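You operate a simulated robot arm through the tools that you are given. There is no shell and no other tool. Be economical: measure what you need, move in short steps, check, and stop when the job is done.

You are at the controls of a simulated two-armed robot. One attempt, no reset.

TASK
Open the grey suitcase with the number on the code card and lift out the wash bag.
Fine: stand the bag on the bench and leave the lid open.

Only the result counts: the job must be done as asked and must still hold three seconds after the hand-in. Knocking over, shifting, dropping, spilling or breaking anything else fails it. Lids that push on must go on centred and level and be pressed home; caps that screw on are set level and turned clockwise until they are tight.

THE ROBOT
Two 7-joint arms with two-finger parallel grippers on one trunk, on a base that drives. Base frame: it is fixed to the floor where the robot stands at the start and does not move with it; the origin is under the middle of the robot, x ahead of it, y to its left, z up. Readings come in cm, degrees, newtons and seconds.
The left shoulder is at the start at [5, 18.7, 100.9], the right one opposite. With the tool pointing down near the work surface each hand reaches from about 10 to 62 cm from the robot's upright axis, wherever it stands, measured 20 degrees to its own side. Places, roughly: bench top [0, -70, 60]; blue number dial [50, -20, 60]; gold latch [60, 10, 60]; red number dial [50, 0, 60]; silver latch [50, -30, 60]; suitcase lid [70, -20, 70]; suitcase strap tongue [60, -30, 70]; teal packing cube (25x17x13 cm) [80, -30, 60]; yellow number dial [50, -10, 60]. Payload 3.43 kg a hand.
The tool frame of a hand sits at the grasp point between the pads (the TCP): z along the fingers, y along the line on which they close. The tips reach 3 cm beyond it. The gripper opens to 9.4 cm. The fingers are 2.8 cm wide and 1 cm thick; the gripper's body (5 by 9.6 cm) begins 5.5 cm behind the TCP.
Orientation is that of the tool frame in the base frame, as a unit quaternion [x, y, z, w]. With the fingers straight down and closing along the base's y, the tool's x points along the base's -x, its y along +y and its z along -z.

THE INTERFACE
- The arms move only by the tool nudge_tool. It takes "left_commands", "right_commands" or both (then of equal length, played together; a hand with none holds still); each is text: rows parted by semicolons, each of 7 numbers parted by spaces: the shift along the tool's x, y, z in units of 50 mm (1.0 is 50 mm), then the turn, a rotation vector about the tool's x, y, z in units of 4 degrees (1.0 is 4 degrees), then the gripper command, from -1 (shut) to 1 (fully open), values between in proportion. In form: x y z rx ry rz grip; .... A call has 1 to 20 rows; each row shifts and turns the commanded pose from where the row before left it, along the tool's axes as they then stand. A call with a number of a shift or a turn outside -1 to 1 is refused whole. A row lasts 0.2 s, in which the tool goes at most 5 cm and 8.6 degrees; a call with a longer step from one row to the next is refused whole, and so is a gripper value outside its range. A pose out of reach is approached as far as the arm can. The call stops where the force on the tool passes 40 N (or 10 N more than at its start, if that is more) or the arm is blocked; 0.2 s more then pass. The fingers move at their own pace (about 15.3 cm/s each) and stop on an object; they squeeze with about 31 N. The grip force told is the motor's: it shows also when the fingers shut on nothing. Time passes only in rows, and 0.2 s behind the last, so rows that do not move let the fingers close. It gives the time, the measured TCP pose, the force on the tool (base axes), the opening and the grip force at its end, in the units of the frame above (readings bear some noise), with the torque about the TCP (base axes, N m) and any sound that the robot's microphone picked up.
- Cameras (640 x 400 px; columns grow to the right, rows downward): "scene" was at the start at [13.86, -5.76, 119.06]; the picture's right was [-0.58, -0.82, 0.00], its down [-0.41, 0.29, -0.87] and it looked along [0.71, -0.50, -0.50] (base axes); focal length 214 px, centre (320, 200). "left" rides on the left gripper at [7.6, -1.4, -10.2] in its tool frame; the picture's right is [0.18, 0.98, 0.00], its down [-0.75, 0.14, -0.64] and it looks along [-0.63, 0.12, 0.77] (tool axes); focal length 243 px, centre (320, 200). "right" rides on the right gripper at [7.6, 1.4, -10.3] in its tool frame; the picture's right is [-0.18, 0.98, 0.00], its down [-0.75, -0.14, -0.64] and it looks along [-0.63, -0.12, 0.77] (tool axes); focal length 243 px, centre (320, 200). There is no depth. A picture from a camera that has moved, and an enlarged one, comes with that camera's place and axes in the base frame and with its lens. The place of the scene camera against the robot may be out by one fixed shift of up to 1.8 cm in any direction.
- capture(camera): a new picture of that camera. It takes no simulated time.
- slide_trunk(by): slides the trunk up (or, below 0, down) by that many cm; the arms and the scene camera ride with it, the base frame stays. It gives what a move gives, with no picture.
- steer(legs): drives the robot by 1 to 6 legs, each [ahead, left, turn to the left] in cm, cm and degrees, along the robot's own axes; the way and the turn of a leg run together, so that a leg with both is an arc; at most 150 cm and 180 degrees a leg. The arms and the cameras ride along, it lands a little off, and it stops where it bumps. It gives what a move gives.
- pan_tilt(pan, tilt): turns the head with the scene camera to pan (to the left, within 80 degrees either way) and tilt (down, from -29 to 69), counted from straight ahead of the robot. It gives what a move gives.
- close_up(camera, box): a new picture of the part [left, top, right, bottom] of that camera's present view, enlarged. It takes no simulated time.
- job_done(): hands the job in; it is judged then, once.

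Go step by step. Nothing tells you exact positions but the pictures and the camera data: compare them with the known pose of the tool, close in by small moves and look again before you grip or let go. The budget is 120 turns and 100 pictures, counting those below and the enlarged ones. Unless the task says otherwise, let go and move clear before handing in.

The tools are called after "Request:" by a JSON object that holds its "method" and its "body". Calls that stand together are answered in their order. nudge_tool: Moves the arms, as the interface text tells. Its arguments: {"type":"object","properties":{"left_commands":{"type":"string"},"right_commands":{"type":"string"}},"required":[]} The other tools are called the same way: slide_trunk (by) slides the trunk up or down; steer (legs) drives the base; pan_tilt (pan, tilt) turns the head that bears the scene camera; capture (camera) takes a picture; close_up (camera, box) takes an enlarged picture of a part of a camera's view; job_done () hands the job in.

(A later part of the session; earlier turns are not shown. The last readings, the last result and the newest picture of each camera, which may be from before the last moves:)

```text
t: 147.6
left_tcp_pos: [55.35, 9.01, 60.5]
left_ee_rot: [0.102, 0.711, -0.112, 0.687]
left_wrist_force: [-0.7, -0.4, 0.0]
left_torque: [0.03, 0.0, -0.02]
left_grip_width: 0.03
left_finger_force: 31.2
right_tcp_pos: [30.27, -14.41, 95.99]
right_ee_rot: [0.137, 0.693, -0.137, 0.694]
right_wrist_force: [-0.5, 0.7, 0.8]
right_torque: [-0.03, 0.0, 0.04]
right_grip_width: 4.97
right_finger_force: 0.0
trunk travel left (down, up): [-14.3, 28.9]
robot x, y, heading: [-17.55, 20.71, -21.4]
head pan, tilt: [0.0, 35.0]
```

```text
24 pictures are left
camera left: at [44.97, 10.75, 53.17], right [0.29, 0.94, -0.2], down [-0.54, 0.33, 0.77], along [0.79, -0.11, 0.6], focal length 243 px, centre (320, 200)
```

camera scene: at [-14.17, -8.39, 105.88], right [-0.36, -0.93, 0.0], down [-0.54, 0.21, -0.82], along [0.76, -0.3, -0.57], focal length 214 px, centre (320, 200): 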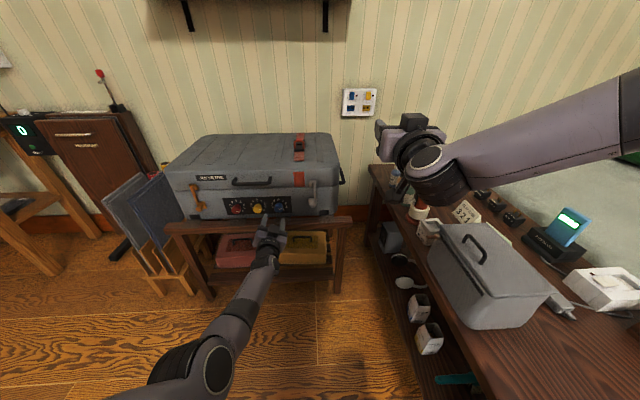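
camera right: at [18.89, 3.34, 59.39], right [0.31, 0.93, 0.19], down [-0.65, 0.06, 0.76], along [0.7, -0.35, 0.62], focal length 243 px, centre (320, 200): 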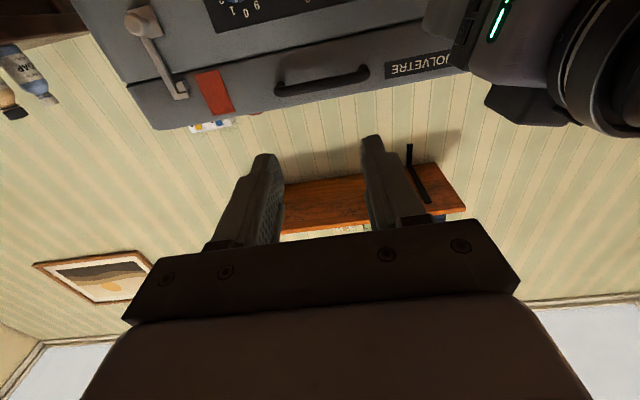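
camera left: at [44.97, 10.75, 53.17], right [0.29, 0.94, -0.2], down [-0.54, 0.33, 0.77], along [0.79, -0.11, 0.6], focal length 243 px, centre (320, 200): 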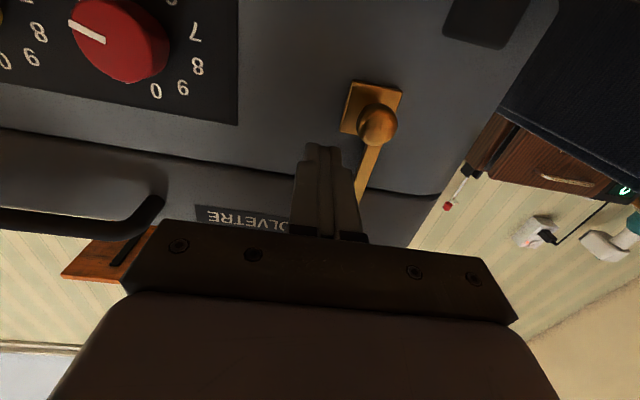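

Request:
{"method": "nudge_tool", "body": {"left_commands": "0 0 0.18 0 0 0 -1;0 0 0 0 0 0 -1"}}

Request:
{"method": "steer", "body": {"legs": [[0, 6, 0]]}}

Request:
{"method": "capture", "body": {"camera": "left"}}

```text
t: 148.2
left_tcp_pos: [55.41, 9.0, 60.41]
left_ee_rot: [0.102, 0.711, -0.112, 0.687]
left_wrist_force: [-0.6, 0.0, 0.3]
left_torque: [-0.02, -0.01, -0.01]
left_grip_width: 0.01
left_finger_force: 31.1
left hand out of reach, approached as far as the arm can: row 1
right_tcp_pos: [30.27, -14.59, 95.95]
right_ee_rot: [0.138, 0.692, -0.138, 0.695]
right_wrist_force: [0.2, 0.1, 0.5]
right_torque: [-0.04, 0.0, -0.02]
right_grip_width: 5.0
right_finger_force: 0.0
trunk travel left (down, up): [-14.3, 28.9]
robot x, y, heading: [-17.89, 20.69, -21.4]
head pan, tilt: [0.0, 35.0]
```

```text
t: 149.2
left_tcp_pos: [57.63, 14.66, 60.45]
left_ee_rot: [0.102, 0.712, -0.112, 0.686]
left_wrist_force: [-0.1, 0.4, -0.2]
left_torque: [-0.01, -0.05, -0.02]
left_grip_width: 0.0
left_finger_force: 30.7
right_tcp_pos: [32.46, -8.91, 96.06]
right_ee_rot: [0.137, 0.693, -0.137, 0.694]
right_wrist_force: [-0.3, -0.3, -0.3]
right_torque: [0.0, 0.0, -0.01]
right_grip_width: 4.98
right_finger_force: 0.1
trunk travel left (down, up): [-14.3, 28.9]
robot x, y, heading: [-15.79, 26.17, -21.5]
head pan, tilt: [0.0, 35.0]
```

```text
23 pictures are left
camera left: at [47.17, 16.37, 53.17], right [0.29, 0.94, -0.2], down [-0.54, 0.33, 0.77], along [0.79, -0.11, 0.6], focal length 243 px, centre (320, 200)
```

left: 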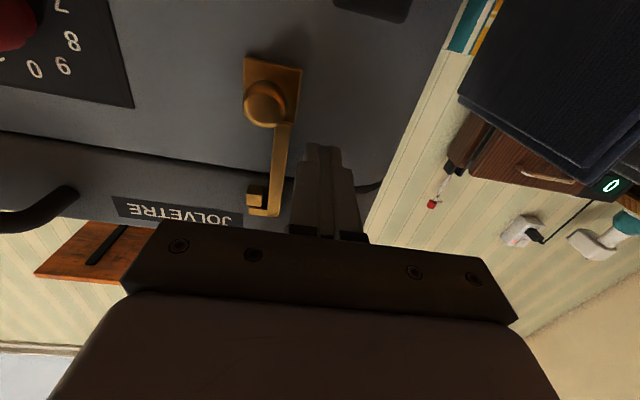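

The fingers passed just in front of the arm. I'll go back, 1.4 cm deeper, and push again.

Request:
{"method": "steer", "body": {"legs": [[0, -5.8, 0], [1.6, 0, 0], [0, 6, 0]]}}

Request:
{"method": "capture", "body": {"camera": "left"}}

```text
t: 151.3
left_tcp_pos: [58.37, 12.86, 60.4]
left_ee_rot: [0.113, 0.711, -0.12, 0.683]
left_wrist_force: [-4.8, 1.1, 0.6]
left_torque: [0.06, -0.02, 0.01]
left_grip_width: 0.01
left_finger_force: 31.7
right_tcp_pos: [33.97, -9.2, 95.97]
right_ee_rot: [0.138, 0.693, -0.138, 0.694]
right_wrist_force: [0.1, 0.1, 0.3]
right_torque: [0.01, 0.01, 0.02]
right_grip_width: 4.97
right_finger_force: 0.1
trunk travel left (down, up): [-14.3, 28.9]
robot x, y, heading: [-13.87, 26.09, -21.6]
head pan, tilt: [0.0, 35.0]
stopped in leg 3: the force on the tool passed its limit (the readings are from after the stop); the commanded pose is now the measured one
```

```text
22 pictures are left
camera left: at [47.91, 14.92, 53.11], right [0.31, 0.93, -0.2], down [-0.53, 0.35, 0.78], along [0.79, -0.14, 0.6], focal length 243 px, centre (320, 200)
```

left: 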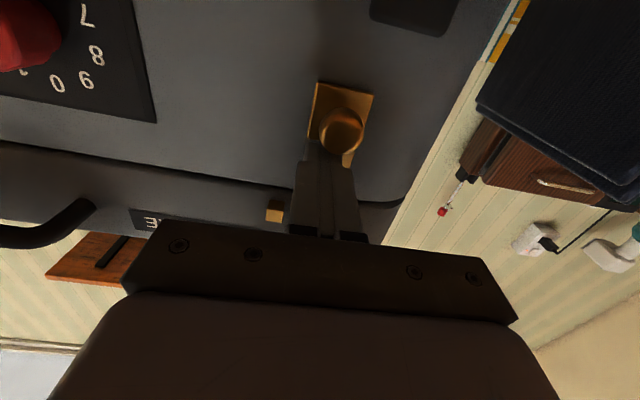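

The keeper now stands free, so the gold hook has swung off. I'll back off and verify.

Request:
{"method": "steer", "body": {"legs": [[-5, 0, 0]]}}

Request:
{"method": "capture", "body": {"camera": "left"}}

```text
t: 152.2
left_tcp_pos: [53.84, 14.75, 60.32]
left_ee_rot: [0.113, 0.712, -0.12, 0.683]
left_wrist_force: [0.3, -0.2, -0.8]
left_torque: [-0.02, -0.01, -0.03]
left_grip_width: 0.01
left_finger_force: 31.2
right_tcp_pos: [29.37, -7.44, 95.97]
right_ee_rot: [0.138, 0.693, -0.138, 0.694]
right_wrist_force: [0.0, 0.5, 0.8]
right_torque: [-0.01, 0.01, -0.01]
right_grip_width: 4.95
right_finger_force: 0.1
trunk travel left (down, up): [-14.3, 28.9]
robot x, y, heading: [-18.54, 27.41, -21.6]
head pan, tilt: [0.0, 35.0]
```

```text
21 pictures are left
camera left: at [43.39, 16.77, 53.06], right [0.31, 0.93, -0.2], down [-0.53, 0.34, 0.78], along [0.79, -0.14, 0.6], focal length 243 px, centre (320, 200)
```

left: 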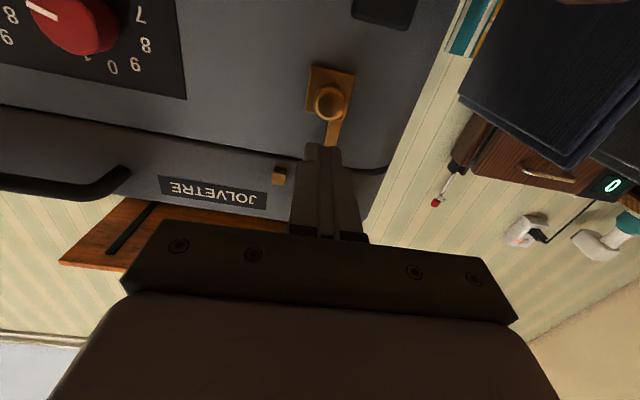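

The gold hook is clear of its keeper. For silver I'll reach with the robot turned further right, staying clear of the bench, and push its arm to the right.

Request:
{"method": "steer", "body": {"legs": [[-10, 0, 0], [0, 0, -13.4], [0, -18.1, 0], [11, 0, 0]]}}

Request:
{"method": "capture", "body": {"camera": "left"}}

```text
t: 156.1
left_tcp_pos: [38.24, -19.82, 60.3]
left_ee_rot: [0.196, 0.694, -0.2, 0.663]
left_wrist_force: [0.2, 0.5, -0.1]
left_torque: [0.0, -0.04, -0.01]
left_grip_width: 0.0
left_finger_force: 30.9
right_tcp_pos: [9.25, -35.59, 95.83]
right_ee_rot: [0.218, 0.672, -0.219, 0.673]
right_wrist_force: [0.1, 0.1, 0.5]
right_torque: [0.01, 0.0, -0.02]
right_grip_width: 4.97
right_finger_force: 0.1
trunk travel left (down, up): [-14.3, 28.9]
robot x, y, heading: [-28.93, 9.69, -35.4]
head pan, tilt: [0.0, 35.0]
```

```text
20 pictures are left
camera left: at [28.59, -15.27, 53.06], right [0.52, 0.83, -0.2], down [-0.43, 0.46, 0.78], along [0.74, -0.32, 0.6], focal length 243 px, centre (320, 200)
```

left: 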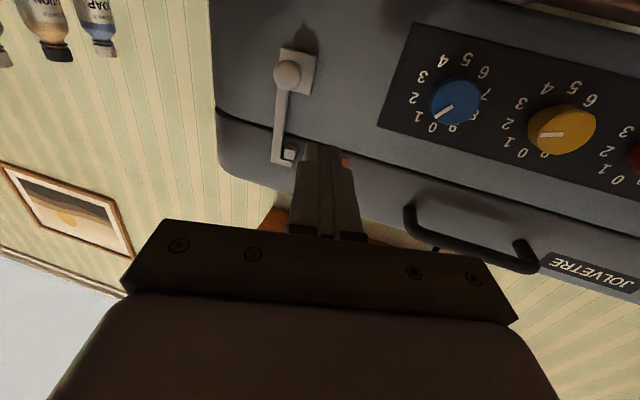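

Request:
{"method": "steer", "body": {"legs": [[9.2, 0.6, 0], [1.7, -5.2, 0]]}}

Request:
{"method": "capture", "body": {"camera": "left"}}

```text
t: 158.0
left_tcp_pos: [44.51, -29.37, 60.26]
left_ee_rot: [0.193, 0.694, -0.197, 0.665]
left_wrist_force: [-8.4, 6.9, 4.5]
left_torque: [0.06, -0.02, 0.15]
left_grip_width: 0.01
left_finger_force: 30.4
right_tcp_pos: [15.52, -45.67, 96.11]
right_ee_rot: [0.219, 0.671, -0.22, 0.673]
right_wrist_force: [0.5, -0.3, -0.4]
right_torque: [0.01, -0.01, 0.0]
right_grip_width: 4.99
right_finger_force: 0.0
trunk travel left (down, up): [-14.3, 28.9]
robot x, y, heading: [-22.78, -0.14, -35.1]
head pan, tilt: [0.0, 35.0]
stopped in leg 2: the force on the tool passed its limit (the readings are from after the stop); the commanded pose is now the measured one
```

```text
19 pictures are left
camera left: at [34.87, -25.07, 52.92], right [0.51, 0.83, -0.2], down [-0.44, 0.46, 0.78], along [0.74, -0.31, 0.6], focal length 243 px, centre (320, 200)
```

left: 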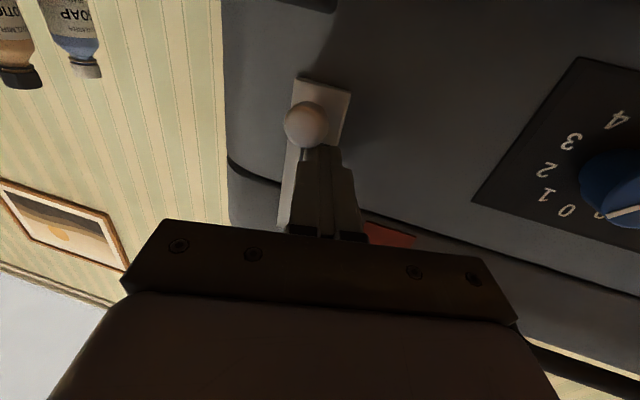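

Request:
{"method": "steer", "body": {"legs": [[-9, 2, 0]]}}

Request:
{"method": "capture", "body": {"camera": "left"}}

```text
t: 159.1
left_tcp_pos: [38.29, -22.58, 60.0]
left_ee_rot: [0.194, 0.694, -0.197, 0.664]
left_wrist_force: [-0.3, 0.2, -0.2]
left_torque: [-0.04, 0.02, -0.01]
left_grip_width: 0.0
left_finger_force: 30.9
right_tcp_pos: [9.1, -38.77, 95.91]
right_ee_rot: [0.219, 0.671, -0.22, 0.673]
right_wrist_force: [-0.2, 0.9, 0.9]
right_torque: [0.05, 0.02, 0.02]
right_grip_width: 4.99
right_finger_force: 0.0
trunk travel left (down, up): [-14.3, 28.9]
robot x, y, heading: [-28.86, 6.53, -35.1]
head pan, tilt: [0.0, 35.0]
```

```text
18 pictures are left
camera left: at [28.61, -18.17, 52.85], right [0.51, 0.83, -0.2], down [-0.44, 0.45, 0.78], along [0.74, -0.31, 0.6], focal length 243 px, centre (320, 200)
```

left: 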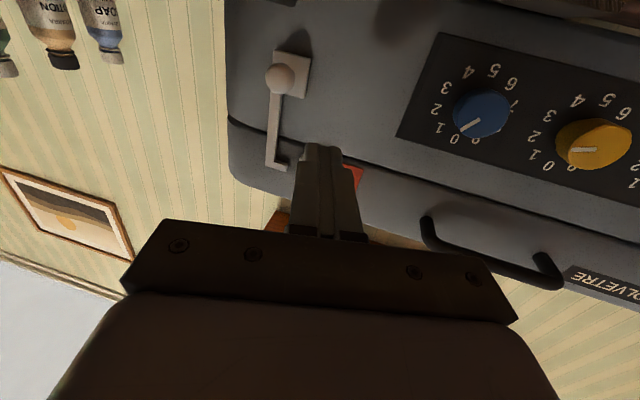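

Request:
{"method": "pan_tilt", "body": {"pan": 15, "tilt": 35}}

Request:
{"method": "close_up", "body": {"camera": "scene", "box": [200, 100, 440, 250]}}

```text
t: 159.9
left_tcp_pos: [38.26, -22.5, 60.03]
left_ee_rot: [0.194, 0.695, -0.197, 0.664]
left_wrist_force: [0.1, 0.1, -1.0]
left_torque: [0.02, -0.01, 0.0]
left_grip_width: 0.0
left_finger_force: 30.4
right_tcp_pos: [9.24, -38.8, 95.91]
right_ee_rot: [0.219, 0.672, -0.219, 0.673]
right_wrist_force: [0.1, 0.6, -0.1]
right_torque: [-0.01, -0.02, -0.03]
right_grip_width: 4.96
right_finger_force: 0.1
trunk travel left (down, up): [-14.3, 28.9]
robot x, y, heading: [-29.44, 6.5, -35.2]
head pan, tilt: [15.0, 35.0]
```

```text
2.67 times, centred on (320, 175) of scene
camera zoom: at [-15.45, -0.31, 110.08], right [-0.35, -0.94, 0.0], down [-0.54, 0.2, -0.82], along [0.77, -0.28, -0.57], focal length 572 px, centre (320, 267)
```

zoom: 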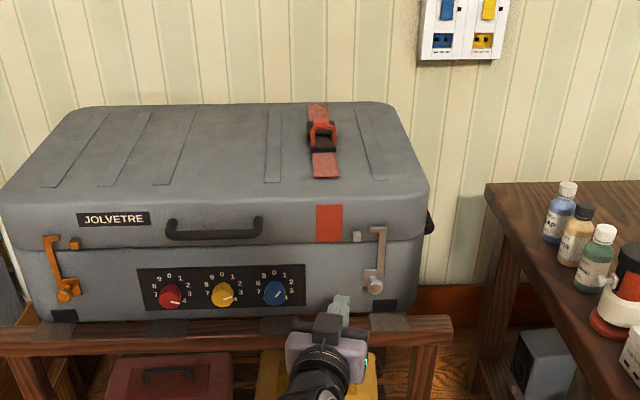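

Both hooks are off their keepers. Next is the strap buckle on the lid (button at about [67,-30.5,76]): I'll raise the trunk so the left hand clears the lid, turn square, drive in, and pitch the right hand down.

Request:
{"method": "slide_trunk", "body": {"by": 26}}

Request:
{"method": "steer", "body": {"legs": [[-3, 0, 0], [0, 0, 17.6], [0, 5.8, 0], [25, 0, 0]]}}

Request:
{"method": "nudge_tool", "body": {"right_commands": "0 0 0 0 1 0 -1;0 0 0 0 1 0 -1;0 0 0 0 1 0 -1;0.2 0 0 0 1 0 -1;0.3 0 0 0 1 0 -1;0.3 0 0 0 1 0 -1;0.3 0 0 0 1 0 -1;0.3 0 0 0 1 0 -1;0.3 0 0 0 1 0 -1;0.3 0 0 0 1 0 -1;0.3 0 0.2 0 1 0 -1;0.3 0 0.3 0 1 0 -1;0.3 0 0.3 0 1 0 -1;0 0 0.3 0 0 0 -1;0 0 0 0 0 0 -1"}}

Request:
{"method": "pan_tilt", "body": {"pan": -10, "tilt": 45}}

Request:
{"method": "capture", "body": {"camera": "scene"}}

```text
t: 162.6
left_tcp_pos: [38.36, -22.63, 86.06]
left_ee_rot: [0.194, 0.695, -0.197, 0.664]
left_wrist_force: [0.6, 0.3, -0.2]
left_torque: [0.02, 0.0, 0.02]
left_grip_width: 0.0
left_finger_force: 31.0
right_tcp_pos: [9.24, -38.82, 121.78]
right_ee_rot: [0.22, 0.672, -0.22, 0.672]
right_wrist_force: [0.0, -0.4, 0.6]
right_torque: [0.04, -0.01, 0.0]
right_grip_width: 4.99
right_finger_force: 0.0
trunk travel left (down, up): [-40.3, 2.9]
robot x, y, heading: [-29.51, 6.67, -35.4]
head pan, tilt: [15.0, 35.0]
```

```text
t: 166.4
left_tcp_pos: [67.68, -0.63, 86.0]
left_ee_rot: [0.084, 0.717, -0.092, 0.686]
left_wrist_force: [0.3, 0.2, 0.3]
left_torque: [0.0, -0.01, -0.02]
left_grip_width: 0.0
left_finger_force: 31.0
right_tcp_pos: [45.02, -25.01, 121.94]
right_ee_rot: [0.112, 0.696, -0.114, 0.7]
right_wrist_force: [-0.1, -0.3, -0.1]
right_torque: [0.02, -0.01, 0.0]
right_grip_width: 4.97
right_finger_force: 0.0
trunk travel left (down, up): [-40.3, 2.9]
robot x, y, heading: [-5.77, 6.22, -17.3]
head pan, tilt: [15.0, 35.0]
```

```text
t: 169.6
left_tcp_pos: [67.62, -0.62, 86.06]
left_ee_rot: [0.083, 0.716, -0.092, 0.687]
left_wrist_force: [0.2, -0.3, 0.5]
left_torque: [-0.01, 0.0, -0.02]
left_grip_width: 0.02
left_finger_force: 31.3
right_tcp_pos: [41.56, -23.95, 105.83]
right_ee_rot: [0.15, 0.933, -0.052, 0.322]
right_wrist_force: [-0.3, -0.3, -0.6]
right_torque: [0.02, 0.0, -0.01]
right_grip_width: 0.0
right_finger_force: 31.1
trunk travel left (down, up): [-40.3, 2.9]
robot x, y, heading: [-5.58, 6.36, -17.2]
head pan, tilt: [15.0, 35.0]
```

```text
t: 170.5
left_tcp_pos: [67.7, -0.75, 86.09]
left_ee_rot: [0.082, 0.716, -0.09, 0.687]
left_wrist_force: [-0.6, 0.0, 0.9]
left_torque: [-0.03, -0.04, -0.01]
left_grip_width: 0.0
left_finger_force: 30.6
right_tcp_pos: [41.73, -24.04, 105.77]
right_ee_rot: [0.151, 0.933, -0.052, 0.322]
right_wrist_force: [0.5, -0.3, 0.2]
right_torque: [-0.02, 0.0, 0.0]
right_grip_width: 0.02
right_finger_force: 31.3
trunk travel left (down, up): [-40.3, 2.9]
robot x, y, heading: [-5.11, 7.07, -17.3]
head pan, tilt: [-10.0, 45.0]
```

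```text
16 pictures are left
camera scene: at [7.95, 0.46, 134.6], right [-0.46, -0.89, 0.0], down [-0.63, 0.32, -0.71], along [0.63, -0.32, -0.71], focal length 214 px, centre (320, 200)
```

scene: 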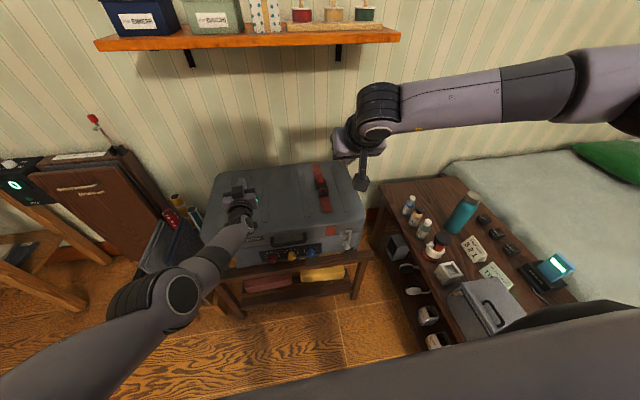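

Request:
{"method": "capture", "body": {"camera": "right"}}

```text
15 pictures are left
camera right: at [30.36, -18.86, 109.18], right [0.44, 0.89, 0.11], down [0.14, -0.2, 0.97], along [0.88, -0.42, -0.21], focal length 243 px, centre (320, 200)
```

right: 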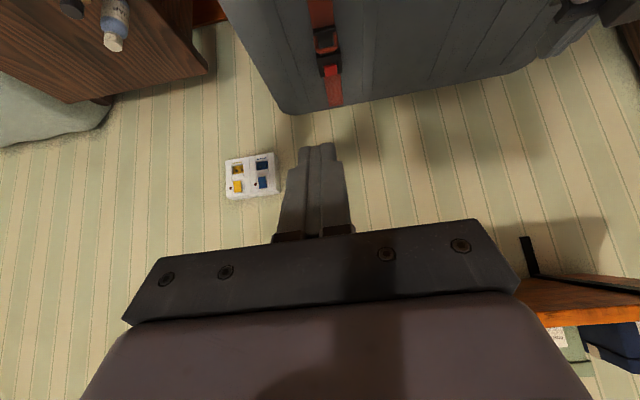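

Request:
{"method": "close_up", "body": {"camera": "right", "box": [280, 0, 380, 110]}}

```text
3.64 times, centred on (330, 55) of right
camera zoom: at [30.36, -18.86, 109.18], right [0.44, 0.89, 0.11], down [0.14, -0.2, 0.97], along [0.88, -0.42, -0.21], focal length 882 px, centre (284, 727)
```

zoom: 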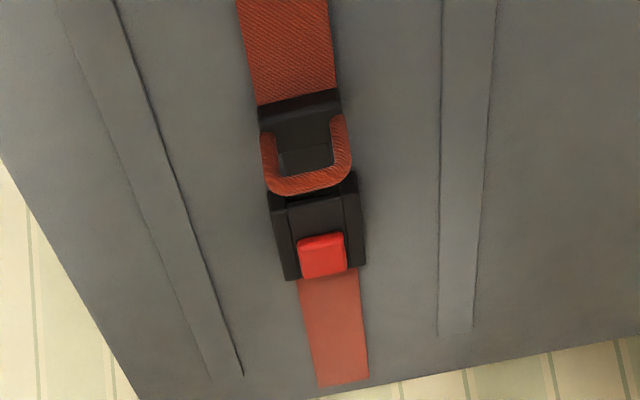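

The button is at about (67.2,-31.2,76.5). I'll drive 13 cm ahead and lower the right hand to just above it.

Request:
{"method": "steer", "body": {"legs": [[13, 0, 0]]}}

Request:
{"method": "nudge_tool", "body": {"right_commands": "0.13 0.03 0.66 0 0 0 -1;0.13 0.03 0.66 0 0 0 -1;0.13 0.03 0.66 0 0 0 -1;0.13 0.03 0.66 0 0 0 -1;0.13 0.03 0.66 0 0 0 -1;0.13 0.03 0.66 0 0 0 -1;0.13 0.03 0.66 0 0 0 -1;0 0 0 0 0 0 -1"}}

Request:
{"method": "capture", "body": {"camera": "right"}}

```text
t: 171.8
left_tcp_pos: [79.97, -4.47, 86.06]
left_ee_rot: [0.084, 0.718, -0.093, 0.685]
left_wrist_force: [0.0, -1.2, -0.9]
left_torque: [0.0, -0.01, 0.01]
left_grip_width: 0.0
left_finger_force: 30.9
right_tcp_pos: [54.03, -27.82, 105.72]
right_ee_rot: [0.15, 0.933, -0.052, 0.323]
right_wrist_force: [0.2, -0.5, -0.1]
right_torque: [-0.01, 0.02, 0.01]
right_grip_width: 0.0
right_finger_force: 31.0
trunk travel left (down, up): [-40.3, 2.9]
robot x, y, heading: [6.86, 2.43, -17.4]
head pan, tilt: [-10.0, 45.0]
```

```text
t: 173.6
left_tcp_pos: [79.81, -4.51, 86.08]
left_ee_rot: [0.084, 0.716, -0.091, 0.687]
left_wrist_force: [0.1, 1.1, -0.3]
left_torque: [-0.01, 0.01, -0.01]
left_grip_width: 0.0
left_finger_force: 31.3
right_tcp_pos: [64.46, -30.27, 84.53]
right_ee_rot: [0.149, 0.933, -0.052, 0.323]
right_wrist_force: [0.1, 0.7, -0.2]
right_torque: [-0.02, 0.01, 0.01]
right_grip_width: 0.0
right_finger_force: 30.8
trunk travel left (down, up): [-40.3, 2.9]
robot x, y, heading: [6.97, 2.56, -17.2]
head pan, tilt: [-10.0, 45.0]
```

```text
13 pictures are left
camera right: at [53.2, -25.1, 87.95], right [0.44, 0.89, 0.11], down [0.14, -0.2, 0.97], along [0.88, -0.42, -0.21], focal length 243 px, centre (320, 200)
```

right: 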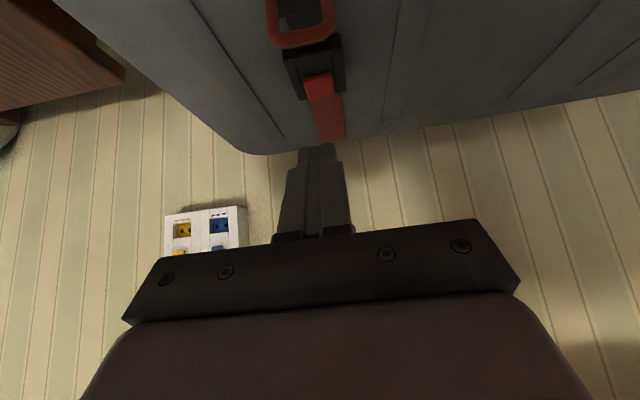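

Lined up with the button at (67,-30.7,76.7). I'll shift over it and press straight down gently.

Request:
{"method": "nudge_tool", "body": {"right_commands": "-0.29 0.08 0.22 0 0 0 -1;0.22 0 0.283 0 0 0 -1;0.22 0 0.283 0 0 0 -1;0.062 0 0.079 0 0 0 -1;0.062 0 0.079 0 0 0 -1;0.062 0 0.079 0 0 0 -1;0.062 0 0.079 0 0 0 -1;0.062 0 0.079 0 0 0 -1;0 0 0 0 0 0 -1"}}

Request:
{"method": "close_up", "body": {"camera": "right", "box": [230, 0, 410, 160]}}

```text
t: 175.6
left_tcp_pos: [79.95, -4.43, 86.09]
left_ee_rot: [0.084, 0.717, -0.092, 0.686]
left_wrist_force: [0.0, 0.6, 0.4]
left_torque: [-0.04, 0.01, 0.0]
left_grip_width: 0.0
left_finger_force: 30.7
right_tcp_pos: [66.25, -30.37, 78.73]
right_ee_rot: [0.149, 0.933, -0.052, 0.323]
right_wrist_force: [0.7, 0.5, 0.0]
right_torque: [0.01, 0.04, 0.01]
right_grip_width: 0.0
right_finger_force: 31.2
trunk travel left (down, up): [-40.3, 2.9]
robot x, y, heading: [7.0, 2.55, -17.1]
head pan, tilt: [-10.0, 45.0]
```

```text
2.50 times, centred on (320, 80) of right
camera zoom: at [55.03, -25.32, 82.14], right [0.45, 0.89, 0.11], down [0.14, -0.2, 0.97], along [0.88, -0.42, -0.21], focal length 606 px, centre (320, 500)
```

zoom: 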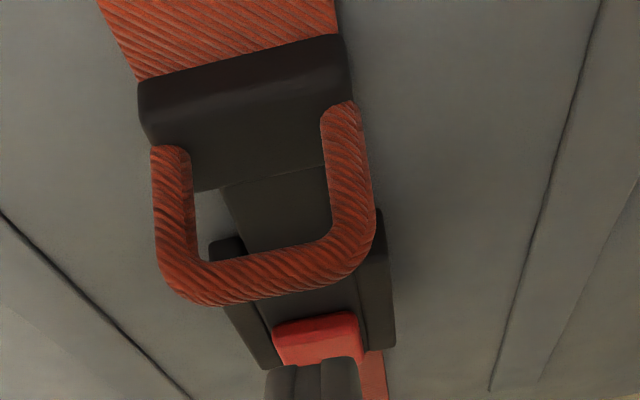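

No contact yet; the tip is just behind the button. I'll shift 0.5 cm toward the front and press further.

Request:
{"method": "nudge_tool", "body": {"right_commands": "0.08 0 -0.06 0 0 0 -1;0.062 0 0.079 0 0 0 -1;0.062 0 0.079 0 0 0 -1;0.062 0 0.079 0 0 0 -1;0.062 0 0.079 0 0 0 -1;0 0 0 0 0 0 -1"}}

```text
t: 177.0
left_tcp_pos: [79.83, -4.46, 86.0]
left_ee_rot: [0.083, 0.716, -0.091, 0.687]
left_wrist_force: [0.4, -0.2, -0.7]
left_torque: [-0.03, -0.02, 0.0]
left_grip_width: 0.03
left_finger_force: 31.3
right_tcp_pos: [65.88, -30.16, 76.63]
right_ee_rot: [0.15, 0.933, -0.052, 0.323]
right_wrist_force: [-0.4, 0.0, 0.1]
right_torque: [0.0, 0.05, 0.0]
right_grip_width: 0.0
right_finger_force: 30.9
trunk travel left (down, up): [-40.3, 2.9]
robot x, y, heading: [6.89, 2.74, -17.3]
head pan, tilt: [-10.0, 45.0]
```

Request:
{"method": "close_up", "body": {"camera": "right", "box": [200, 0, 440, 200]}}

```text
2.00 times, centred on (320, 100) of right
camera zoom: at [54.47, -25.05, 80.04], right [0.45, 0.89, 0.11], down [0.14, -0.2, 0.97], along [0.88, -0.42, -0.21], focal length 485 px, centre (320, 400)
```

zoom: 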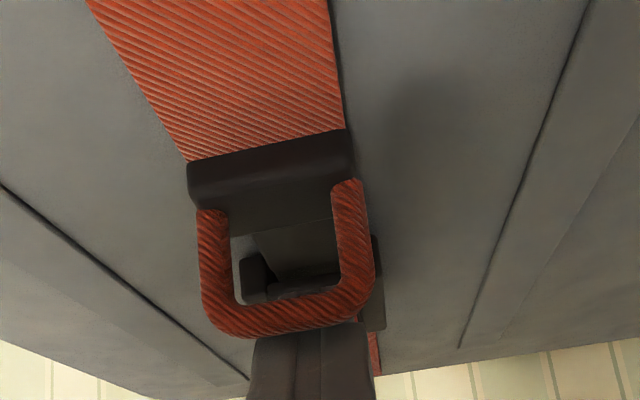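

Triangulating all three views, the button is really at about (72.1,-32.8,72.4), so the hand is 6 cm short. I'll go up, forward and then down over it.

Request:
{"method": "nudge_tool", "body": {"right_commands": "-0.43 0 -0.55 0 0 0 -1;-0.47 -0.056 0.37 0 0 0 -1;-0.47 -0.056 0.37 0 0 0 -1;0.185 0 0.236 0 0 0 -1;0.1 0 0.13 0 0 0 -1;0 0 0 0 0 0 -1"}}

Request:
{"method": "close_up", "body": {"camera": "right", "box": [230, 0, 410, 180]}}

```text
t: 178.4
left_tcp_pos: [79.93, -4.57, 86.07]
left_ee_rot: [0.083, 0.716, -0.091, 0.687]
left_wrist_force: [0.0, -0.2, 0.8]
left_torque: [0.02, 0.01, 0.01]
left_grip_width: 0.0
left_finger_force: 31.1
right_tcp_pos: [67.61, -31.9, 78.12]
right_ee_rot: [0.151, 0.933, -0.053, 0.322]
right_wrist_force: [0.7, 0.7, -0.9]
right_torque: [0.05, 0.0, 0.02]
right_grip_width: 0.03
right_finger_force: 31.2
right hand out of reach, approached as far as the arm can: row 3, 4, 5
trunk travel left (down, up): [-40.3, 2.9]
robot x, y, heading: [6.75, 2.75, -17.4]
head pan, tilt: [-10.0, 45.0]
```

```text
2.22 times, centred on (320, 90) of right
camera zoom: at [56.38, -26.84, 81.54], right [0.45, 0.89, 0.11], down [0.14, -0.2, 0.97], along [0.88, -0.42, -0.21], focal length 539 px, centre (320, 444)
```

zoom: 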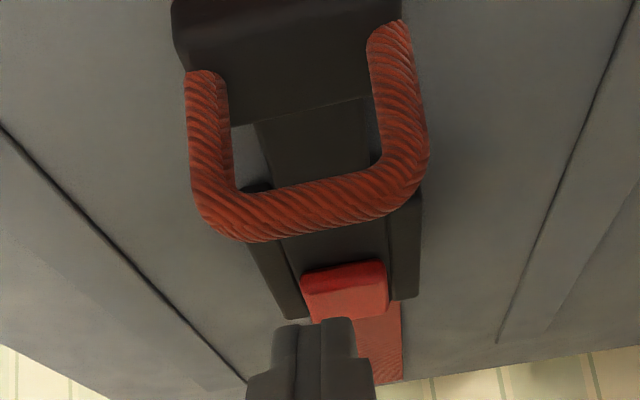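

Request:
{"method": "steer", "body": {"legs": [[3.8, 0.45, 0]]}}

Request:
{"method": "nudge_tool", "body": {"right_commands": "0.1 0 0.13 0 0 0 -1;0.1 0 0.13 0 0 0 -1;0.1 0 0.13 0 0 0 -1;0.062 0 0.079 0 0 0 -1;0.062 0 0.079 0 0 0 -1;0 0 0 0 0 0 -1"}}

Request:
{"method": "close_up", "body": {"camera": "right", "box": [230, 0, 410, 180]}}

```text
t: 179.2
left_tcp_pos: [83.64, -5.05, 86.01]
left_ee_rot: [0.084, 0.717, -0.092, 0.686]
left_wrist_force: [-1.0, -1.3, -0.1]
left_torque: [0.0, -0.02, 0.0]
left_grip_width: 0.0
left_finger_force: 31.0
right_tcp_pos: [71.34, -32.57, 78.2]
right_ee_rot: [0.149, 0.934, -0.051, 0.322]
right_wrist_force: [0.2, -0.9, -0.2]
right_torque: [0.01, -0.03, 0.0]
right_grip_width: 0.0
right_finger_force: 31.3
trunk travel left (down, up): [-40.3, 2.9]
robot x, y, heading: [10.66, 1.84, -17.0]
head pan, tilt: [-10.0, 45.0]
```

```text
t: 180.6
left_tcp_pos: [83.6, -5.21, 86.01]
left_ee_rot: [0.083, 0.717, -0.091, 0.687]
left_wrist_force: [-0.3, 0.7, -0.2]
left_torque: [0.02, -0.02, -0.02]
left_grip_width: 0.01
left_finger_force: 31.3
right_tcp_pos: [70.83, -32.75, 77.02]
right_ee_rot: [0.15, 0.933, -0.052, 0.322]
right_wrist_force: [-0.2, -0.1, -0.7]
right_torque: [0.03, 0.01, -0.01]
right_grip_width: 0.0
right_finger_force: 31.0
right hand out of reach, approached as far as the arm can: row 1, 2, 3, 4, 5
trunk travel left (down, up): [-40.3, 2.9]
robot x, y, heading: [10.18, 2.17, -17.3]
head pan, tilt: [-10.0, 45.0]
```

```text
2.22 times, centred on (320, 90) of right
camera zoom: at [59.52, -27.64, 80.43], right [0.45, 0.89, 0.11], down [0.14, -0.2, 0.97], along [0.88, -0.42, -0.21], focal length 539 px, centre (320, 444)
```

zoom: 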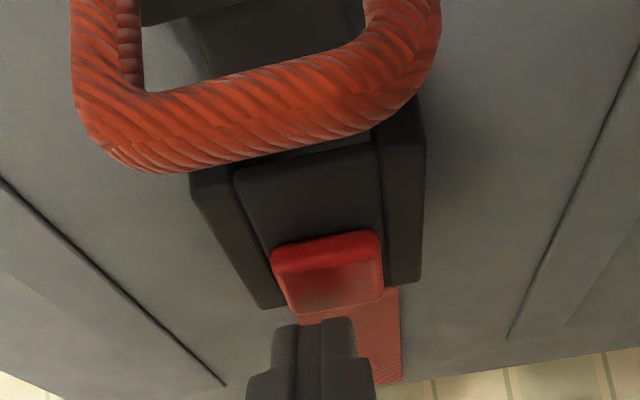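

The arm is at its limit, so I'll press using the trunk.

Request:
{"method": "slide_trunk", "body": {"by": -2}}

```text
t: 181.3
left_tcp_pos: [83.53, -5.11, 84.06]
left_ee_rot: [0.083, 0.717, -0.092, 0.686]
left_wrist_force: [0.3, -0.3, -0.8]
left_torque: [0.01, -0.03, 0.01]
left_grip_width: 0.01
left_finger_force: 31.0
right_tcp_pos: [71.44, -32.94, 76.14]
right_ee_rot: [0.149, 0.929, -0.054, 0.333]
right_wrist_force: [-0.3, 0.4, 14.7]
right_torque: [-0.13, -0.05, -0.05]
right_grip_width: 0.01
right_finger_force: 30.8
trunk travel left (down, up): [-38.3, 4.9]
robot x, y, heading: [10.48, 2.03, -17.2]
head pan, tilt: [-10.0, 45.0]
heard: click
stopped: the force on the tool passed its limit (the readings are from after the stop); the commanded pose is now the measured one
```

A click: the buckle is released. I'll lift off and look.

Request:
{"method": "slide_trunk", "body": {"by": 5}}

Request:
{"method": "close_up", "body": {"camera": "right", "box": [200, 0, 440, 200]}}

```text
t: 182.2
left_tcp_pos: [83.56, -5.21, 88.94]
left_ee_rot: [0.083, 0.716, -0.091, 0.687]
left_wrist_force: [-0.5, -0.1, -0.2]
left_torque: [0.02, -0.05, -0.01]
left_grip_width: 0.0
left_finger_force: 31.3
right_tcp_pos: [71.12, -32.82, 80.52]
right_ee_rot: [0.149, 0.931, -0.052, 0.328]
right_wrist_force: [0.0, -0.1, -1.2]
right_torque: [0.01, 0.01, 0.06]
right_grip_width: 0.0
right_finger_force: 31.3
trunk travel left (down, up): [-43.2, 0.0]
robot x, y, heading: [10.58, 2.03, -17.2]
head pan, tilt: [-10.0, 45.0]
```

```text
2.00 times, centred on (320, 100) of right
camera zoom: at [59.85, -27.78, 83.77], right [0.44, 0.89, 0.12], down [0.13, -0.19, 0.97], along [0.89, -0.42, -0.2], focal length 485 px, centre (320, 400)
```

zoom: 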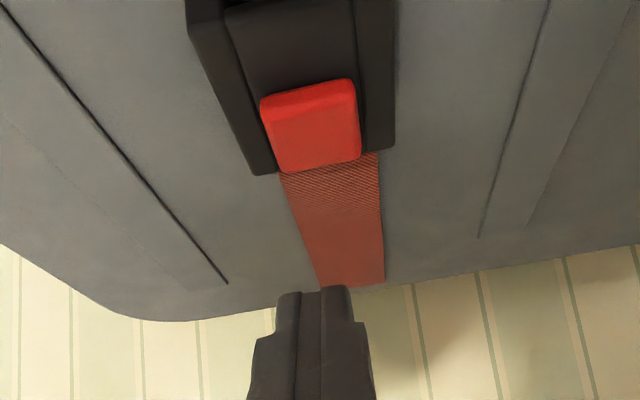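

Request:
{"method": "close_up", "body": {"camera": "scene", "box": [180, 140, 420, 290]}}

```text
2.67 times, centred on (300, 215) of scene
camera zoom: at [23.92, -4.07, 137.48], right [-0.46, -0.89, 0.0], down [-0.63, 0.32, -0.71], along [0.63, -0.32, -0.71], focal length 572 px, centre (373, 160)
```

zoom: 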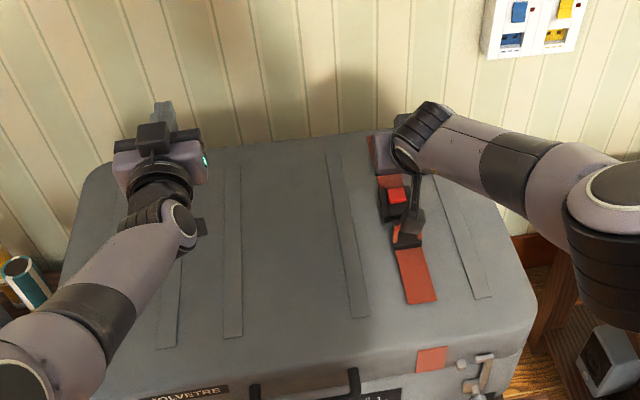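

I'll back off 12 cm so the right camera can see whether the tongue has come out.

Request:
{"method": "steer", "body": {"legs": [[-12, 0, 0]]}}

Request:
{"method": "close_up", "body": {"camera": "right", "box": [200, 0, 440, 160]}}

```text
t: 183.4
left_tcp_pos: [71.96, -1.55, 89.07]
left_ee_rot: [0.083, 0.716, -0.091, 0.687]
left_wrist_force: [0.2, -0.3, 0.1]
left_torque: [-0.06, 0.01, 0.01]
left_grip_width: 0.0
left_finger_force: 31.3
right_tcp_pos: [59.61, -29.07, 80.53]
right_ee_rot: [0.148, 0.931, -0.052, 0.329]
right_wrist_force: [-0.1, -0.3, -0.4]
right_torque: [0.01, -0.03, -0.03]
right_grip_width: 0.0
right_finger_force: 31.2
trunk travel left (down, up): [-43.2, 0.0]
robot x, y, heading: [-1.26, 5.78, -17.4]
head pan, tilt: [-10.0, 45.0]
```

```text
2.50 times, centred on (320, 80) of right
camera zoom: at [48.24, -24.08, 83.87], right [0.44, 0.89, 0.12], down [0.13, -0.19, 0.97], along [0.89, -0.42, -0.2], focal length 606 px, centre (320, 500)
```

zoom: 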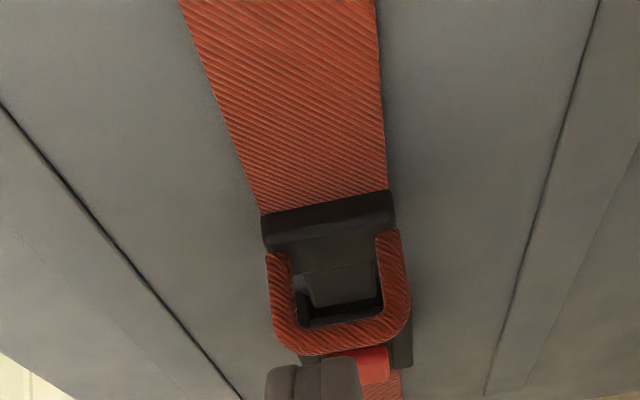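

The tongue looks popped out a little. I'll grip the tongue block and draw it toward the front to be sure it is free.

Request:
{"method": "nudge_tool", "body": {"right_commands": "0 0 0 0 0 0 0.2;0 0 0 0 0 0 0.2"}}

Request:
{"method": "steer", "body": {"legs": [[1.6, 0.5, 0]]}}

Request:
{"method": "slide_trunk", "body": {"by": -4.6}}

Request:
{"method": "nudge_tool", "body": {"right_commands": "0 0 0 0 0 0 -1;0 0 0 0 0 0 -1;0 0 0 0 0 0 -1"}}

```text
t: 184.0
left_tcp_pos: [72.04, -1.52, 89.01]
left_ee_rot: [0.083, 0.717, -0.091, 0.687]
left_wrist_force: [0.4, -0.5, -0.3]
left_torque: [0.02, 0.0, -0.02]
left_grip_width: 0.0
left_finger_force: 31.0
right_tcp_pos: [59.66, -29.21, 80.58]
right_ee_rot: [0.148, 0.931, -0.052, 0.328]
right_wrist_force: [0.1, 0.0, -0.1]
right_torque: [0.03, 0.02, -0.01]
right_grip_width: 5.67
right_finger_force: 0.0
trunk travel left (down, up): [-43.2, 0.0]
robot x, y, heading: [-1.03, 5.53, -17.4]
head pan, tilt: [-10.0, 45.0]
```

```text
t: 184.8
left_tcp_pos: [73.67, -1.46, 88.8]
left_ee_rot: [0.082, 0.717, -0.09, 0.686]
left_wrist_force: [0.3, -0.6, -0.2]
left_torque: [-0.03, 0.0, -0.03]
left_grip_width: 0.0
left_finger_force: 30.3
right_tcp_pos: [61.33, -29.14, 80.53]
right_ee_rot: [0.148, 0.932, -0.052, 0.328]
right_wrist_force: [-0.9, -0.4, 0.6]
right_torque: [0.02, -0.01, -0.02]
right_grip_width: 5.61
right_finger_force: 0.0
trunk travel left (down, up): [-43.2, 0.0]
robot x, y, heading: [0.56, 5.83, -17.2]
head pan, tilt: [-10.0, 45.0]
```

```text
t: 185.7
left_tcp_pos: [73.48, -1.4, 84.35]
left_ee_rot: [0.083, 0.716, -0.091, 0.687]
left_wrist_force: [-0.1, 0.3, 0.7]
left_torque: [0.01, -0.01, 0.0]
left_grip_width: 0.0
left_finger_force: 31.1
right_tcp_pos: [61.25, -29.2, 75.98]
right_ee_rot: [0.149, 0.931, -0.053, 0.328]
right_wrist_force: [0.8, 0.3, -0.9]
right_torque: [-0.01, 0.02, 0.01]
right_grip_width: 5.65
right_finger_force: 0.1
trunk travel left (down, up): [-38.6, 4.6]
robot x, y, heading: [0.56, 5.68, -17.2]
head pan, tilt: [-10.0, 45.0]
```

```text
t: 186.5
left_tcp_pos: [73.55, -1.44, 84.29]
left_ee_rot: [0.083, 0.717, -0.091, 0.686]
left_wrist_force: [-0.3, 0.0, -1.0]
left_torque: [0.02, 0.01, -0.01]
left_grip_width: 0.0
left_finger_force: 30.8
right_tcp_pos: [61.39, -28.99, 75.93]
right_ee_rot: [0.148, 0.931, -0.051, 0.329]
right_wrist_force: [2.2, 3.5, -0.1]
right_torque: [0.08, -0.01, 0.17]
right_grip_width: 4.07
right_finger_force: 31.0
trunk travel left (down, up): [-38.6, 4.6]
robot x, y, heading: [0.41, 5.28, -17.4]
head pan, tilt: [-10.0, 45.0]
```

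I have the tongue at 4.1 cm width. Now I'll pull it toward the front.

Request:
{"method": "steer", "body": {"legs": [[-4, 0, 0]]}}

```text
t: 187.4
left_tcp_pos: [69.73, -0.33, 84.35]
left_ee_rot: [0.084, 0.716, -0.091, 0.687]
left_wrist_force: [0.5, -0.1, 0.1]
left_torque: [-0.01, 0.02, -0.03]
left_grip_width: 0.0
left_finger_force: 31.7
right_tcp_pos: [57.3, -28.37, 76.06]
right_ee_rot: [0.151, 0.931, -0.055, 0.327]
right_wrist_force: [-3.6, -8.5, 5.7]
right_torque: [-0.11, 0.08, -0.29]
right_grip_width: 4.05
right_finger_force: 31.0
trunk travel left (down, up): [-38.6, 4.6]
robot x, y, heading: [-2.95, 6.99, -17.4]
head pan, tilt: [-10.0, 45.0]
```

The tongue slid out 4 cm easily. I'll release it, retract the right hand up and back, then drive back to put the left finger under the lid handle (bar at about n=51, z≈64.8).

Request:
{"method": "nudge_tool", "body": {"right_commands": "0 0 0 0 0 0 0.3;0 0 0 0 0 0 0.3;-0.1 -0.01 -0.94 0 0 0 0.3;-0.1 -0.01 -0.94 0 0 0 0.3;-0.1 -0.01 -0.94 0 0 0 0.3;-0.1 -0.01 -0.94 0 0 0 0.3;-0.1 -0.01 -0.94 0 0 0 0.3;-0.1 -0.01 -0.94 0 0 0 0.3;-0.1 -0.01 -0.94 0 0 0 0.3;-0.1 -0.01 -0.94 0 0 0 0.3;0 0 0 0 0 0 0.3"}}

Request:
{"method": "steer", "body": {"legs": [[-26, 0, 0], [0, -10.5, 0]]}}

Request:
{"method": "slide_trunk", "body": {"by": -22.5}}

Request:
{"method": "capture", "body": {"camera": "left"}}

```text
t: 189.8
left_tcp_pos: [69.87, -0.33, 84.24]
left_ee_rot: [0.084, 0.716, -0.091, 0.687]
left_wrist_force: [-0.4, -0.2, -0.2]
left_torque: [0.0, -0.03, -0.02]
left_grip_width: 0.01
left_finger_force: 30.9
right_tcp_pos: [37.99, -21.97, 107.77]
right_ee_rot: [0.15, 0.931, -0.056, 0.327]
right_wrist_force: [-0.5, 0.1, 0.7]
right_torque: [0.0, 0.01, 0.0]
right_grip_width: 6.12
right_finger_force: 0.1
trunk travel left (down, up): [-38.6, 4.6]
robot x, y, heading: [-3.09, 6.72, -17.5]
head pan, tilt: [-10.0, 45.0]
```

```text
t: 192.4
left_tcp_pos: [41.66, -2.59, 84.29]
left_ee_rot: [0.083, 0.717, -0.091, 0.686]
left_wrist_force: [-0.6, -0.1, -0.5]
left_torque: [0.0, 0.0, 0.0]
left_grip_width: 0.0
left_finger_force: 31.2
right_tcp_pos: [9.81, -24.29, 107.81]
right_ee_rot: [0.151, 0.931, -0.055, 0.327]
right_wrist_force: [-0.7, -0.8, 0.1]
right_torque: [-0.01, -0.01, 0.02]
right_grip_width: 6.11
right_finger_force: 0.1
trunk travel left (down, up): [-38.6, 4.6]
robot x, y, heading: [-31.19, 4.08, -17.2]
head pan, tilt: [-10.0, 45.0]
```

```text
t: 194.8
left_tcp_pos: [41.66, -2.54, 61.87]
left_ee_rot: [0.083, 0.716, -0.091, 0.687]
left_wrist_force: [0.4, -0.3, 0.8]
left_torque: [0.01, 0.0, 0.02]
left_grip_width: 0.0
left_finger_force: 30.9
right_tcp_pos: [9.99, -24.22, 85.29]
right_ee_rot: [0.15, 0.931, -0.056, 0.327]
right_wrist_force: [0.0, 0.1, -0.2]
right_torque: [-0.02, 0.0, 0.02]
right_grip_width: 6.13
right_finger_force: 0.1
trunk travel left (down, up): [-16.1, 27.1]
robot x, y, heading: [-31.51, 4.79, -17.4]
head pan, tilt: [-10.0, 45.0]
```

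```text
5 pictures are left
camera left: at [31.12, -1.41, 54.65], right [0.23, 0.95, -0.2], down [-0.55, 0.3, 0.78], along [0.8, -0.07, 0.6], focal length 243 px, centre (320, 200)
```

left: 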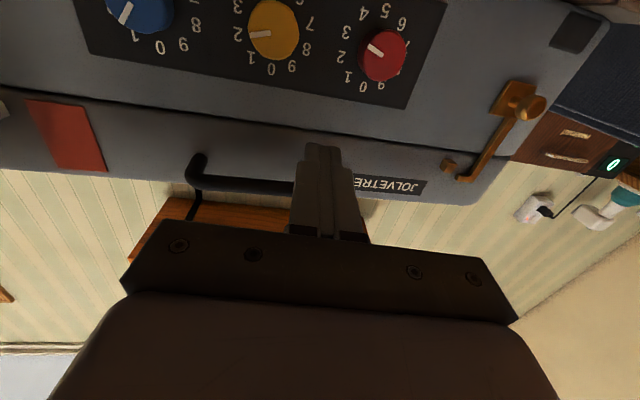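

The handle bar is just ahead of and above the fingers. I'll drive in 10 cm so the tips go under the bar, then lift with the trunk.

Request:
{"method": "steer", "body": {"legs": [[10, 0, 0]]}}

Request:
{"method": "slide_trunk", "body": {"by": 6}}

Request:
{"method": "capture", "body": {"camera": "left"}}

```text
t: 196.0
left_tcp_pos: [51.31, -5.32, 61.87]
left_ee_rot: [0.081, 0.716, -0.09, 0.687]
left_wrist_force: [0.4, -0.8, 0.7]
left_torque: [-0.01, -0.01, 0.0]
left_grip_width: 0.0
left_finger_force: 31.3
right_tcp_pos: [19.43, -27.33, 85.32]
right_ee_rot: [0.15, 0.931, -0.056, 0.327]
right_wrist_force: [0.1, -1.0, 0.6]
right_torque: [-0.01, 0.04, -0.03]
right_grip_width: 6.11
right_finger_force: 0.1
trunk travel left (down, up): [-16.1, 27.1]
robot x, y, heading: [-21.75, 1.44, -17.3]
head pan, tilt: [-10.0, 45.0]
```

```text
t: 197.0
left_tcp_pos: [51.36, -5.32, 67.75]
left_ee_rot: [0.082, 0.717, -0.091, 0.686]
left_wrist_force: [-0.9, 0.1, -5.9]
left_torque: [0.05, -0.06, 0.0]
left_grip_width: 0.03
left_finger_force: 30.9
right_tcp_pos: [19.39, -27.26, 91.28]
right_ee_rot: [0.15, 0.931, -0.055, 0.327]
right_wrist_force: [-0.7, -0.7, 0.5]
right_torque: [0.0, -0.03, -0.01]
right_grip_width: 6.12
right_finger_force: 0.1
trunk travel left (down, up): [-22.1, 21.1]
robot x, y, heading: [-21.98, 1.27, -17.1]
head pan, tilt: [-10.0, 45.0]
```

```text
4 pictures are left
camera left: at [40.81, -4.23, 60.61], right [0.23, 0.95, -0.2], down [-0.55, 0.3, 0.78], along [0.8, -0.07, 0.6], focal length 243 px, centre (320, 200)
```

left: 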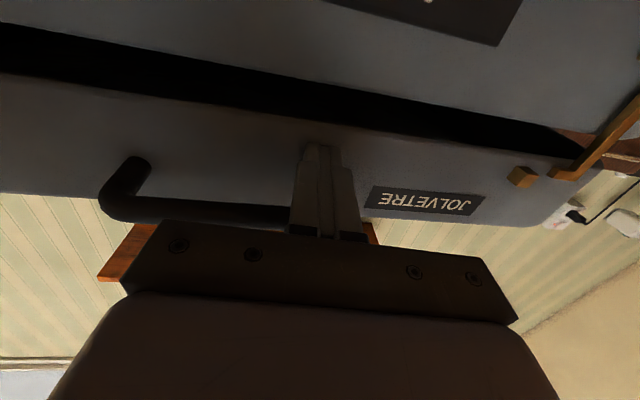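

The lid is lifting, with an open gap and only 6 N on the finger. I'll continue in steps of trunk up and base forward.

Request:
{"method": "slide_trunk", "body": {"by": 6}}

Request:
{"method": "steer", "body": {"legs": [[1.2, 0, 0]]}}

Request:
{"method": "slide_trunk", "body": {"by": 5}}

Request:
{"method": "steer", "body": {"legs": [[2, 0, 0]]}}

Request:
{"method": "slide_trunk", "body": {"by": 5}}

Request:
{"method": "steer", "body": {"legs": [[3, 0, 0]]}}

Request:
{"method": "slide_trunk", "body": {"by": 5}}

Request:
{"method": "capture", "body": {"camera": "scene"}}

```text
t: 198.0
left_tcp_pos: [51.28, -5.41, 73.83]
left_ee_rot: [0.082, 0.716, -0.09, 0.687]
left_wrist_force: [-1.4, 0.8, -5.5]
left_torque: [-0.02, 0.03, -0.02]
left_grip_width: 0.04
left_finger_force: 31.1
right_tcp_pos: [19.44, -27.2, 97.26]
right_ee_rot: [0.151, 0.931, -0.056, 0.326]
right_wrist_force: [0.5, 0.1, -0.1]
right_torque: [0.03, -0.01, 0.02]
right_grip_width: 6.13
right_finger_force: 0.2
trunk travel left (down, up): [-28.1, 15.1]
robot x, y, heading: [-21.7, 1.51, -17.3]
head pan, tilt: [-10.0, 45.0]
```

```text
t: 198.7
left_tcp_pos: [52.53, -5.98, 73.81]
left_ee_rot: [0.083, 0.716, -0.091, 0.687]
left_wrist_force: [-6.1, -4.1, -3.9]
left_torque: [0.11, 0.1, -0.22]
left_grip_width: 0.01
left_finger_force: 30.9
right_tcp_pos: [20.57, -27.8, 97.35]
right_ee_rot: [0.15, 0.931, -0.055, 0.328]
right_wrist_force: [-0.9, 1.2, 0.4]
right_torque: [-0.02, 0.02, 0.0]
right_grip_width: 6.12
right_finger_force: 0.0
trunk travel left (down, up): [-28.1, 15.1]
robot x, y, heading: [-20.75, 1.4, -17.4]
head pan, tilt: [-10.0, 45.0]
```

```text
t: 199.6
left_tcp_pos: [52.43, -5.93, 78.86]
left_ee_rot: [0.084, 0.717, -0.092, 0.686]
left_wrist_force: [1.6, -4.3, -5.8]
left_torque: [0.12, 0.18, -0.14]
left_grip_width: 0.02
left_finger_force: 31.0
right_tcp_pos: [20.58, -27.61, 102.14]
right_ee_rot: [0.151, 0.932, -0.056, 0.326]
right_wrist_force: [0.2, 0.4, 0.6]
right_torque: [0.0, -0.01, -0.02]
right_grip_width: 6.12
right_finger_force: 0.0
trunk travel left (down, up): [-33.1, 10.1]
robot x, y, heading: [-21.14, 0.94, -17.3]
head pan, tilt: [-10.0, 45.0]
```

```text
t: 200.5
left_tcp_pos: [53.64, -6.96, 78.41]
left_ee_rot: [0.085, 0.719, -0.093, 0.684]
left_wrist_force: [-2.8, 0.9, -5.3]
left_torque: [0.02, -0.03, -0.01]
left_grip_width: 0.0
left_finger_force: 30.7
right_tcp_pos: [22.39, -28.12, 102.25]
right_ee_rot: [0.151, 0.931, -0.056, 0.326]
right_wrist_force: [-0.2, 0.3, -0.4]
right_torque: [0.04, -0.01, 0.02]
right_grip_width: 6.1
right_finger_force: 0.1
trunk travel left (down, up): [-33.1, 10.1]
robot x, y, heading: [-18.97, 0.79, -17.1]
head pan, tilt: [-10.0, 45.0]
stopped in leg 1: the force on the tool passed its limit (the readings are from after the stop); the commanded pose is now the measured one
```

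```text
t: 201.4
left_tcp_pos: [53.82, -6.78, 83.63]
left_ee_rot: [0.085, 0.716, -0.093, 0.686]
left_wrist_force: [0.8, -0.3, -6.3]
left_torque: [0.04, 0.14, 0.08]
left_grip_width: 0.01
left_finger_force: 31.4
right_tcp_pos: [22.37, -28.17, 107.36]
right_ee_rot: [0.15, 0.931, -0.056, 0.327]
right_wrist_force: [0.2, -0.4, 0.9]
right_torque: [0.0, -0.02, -0.01]
right_grip_width: 6.09
right_finger_force: 0.1
trunk travel left (down, up): [-38.1, 5.1]
robot x, y, heading: [-19.05, 0.19, -17.4]
head pan, tilt: [-10.0, 45.0]
```

```text
t: 202.4
left_tcp_pos: [56.1, -8.09, 84.01]
left_ee_rot: [0.085, 0.714, -0.096, 0.689]
left_wrist_force: [-17.6, 7.1, 5.2]
left_torque: [0.15, 0.08, -0.07]
left_grip_width: 0.0
left_finger_force: 31.1
right_tcp_pos: [24.85, -28.98, 107.25]
right_ee_rot: [0.151, 0.931, -0.056, 0.327]
right_wrist_force: [-0.2, 0.0, 0.2]
right_torque: [0.01, 0.02, -0.04]
right_grip_width: 6.11
right_finger_force: 0.0
trunk travel left (down, up): [-38.1, 5.1]
robot x, y, heading: [-16.44, -0.53, -17.2]
head pan, tilt: [-10.0, 45.0]
stopped in leg 1: the force on the tool passed its limit (the readings are from after the stop); the commanded pose is now the measured one
```

```text
t: 203.3
left_tcp_pos: [56.47, -8.2, 89.08]
left_ee_rot: [0.084, 0.713, -0.096, 0.689]
left_wrist_force: [1.7, 0.7, -5.5]
left_torque: [0.03, 0.22, 0.04]
left_grip_width: 0.0
left_finger_force: 31.5
right_tcp_pos: [25.18, -29.03, 112.27]
right_ee_rot: [0.151, 0.932, -0.055, 0.325]
right_wrist_force: [-0.9, -0.3, -0.2]
right_torque: [0.01, 0.0, -0.04]
right_grip_width: 6.1
right_finger_force: 0.1
trunk travel left (down, up): [-43.1, 0.1]
robot x, y, heading: [-16.45, -0.26, -17.4]
head pan, tilt: [-10.0, 45.0]
```

```text
3 pictures are left
camera scene: at [-2.74, -6.29, 137.39], right [-0.46, -0.89, 0.0], down [-0.63, 0.32, -0.71], along [0.63, -0.32, -0.71], focal length 214 px, centre (320, 200)
```

scene: 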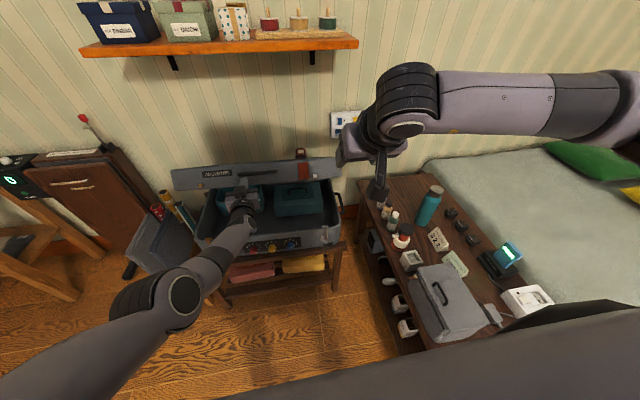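

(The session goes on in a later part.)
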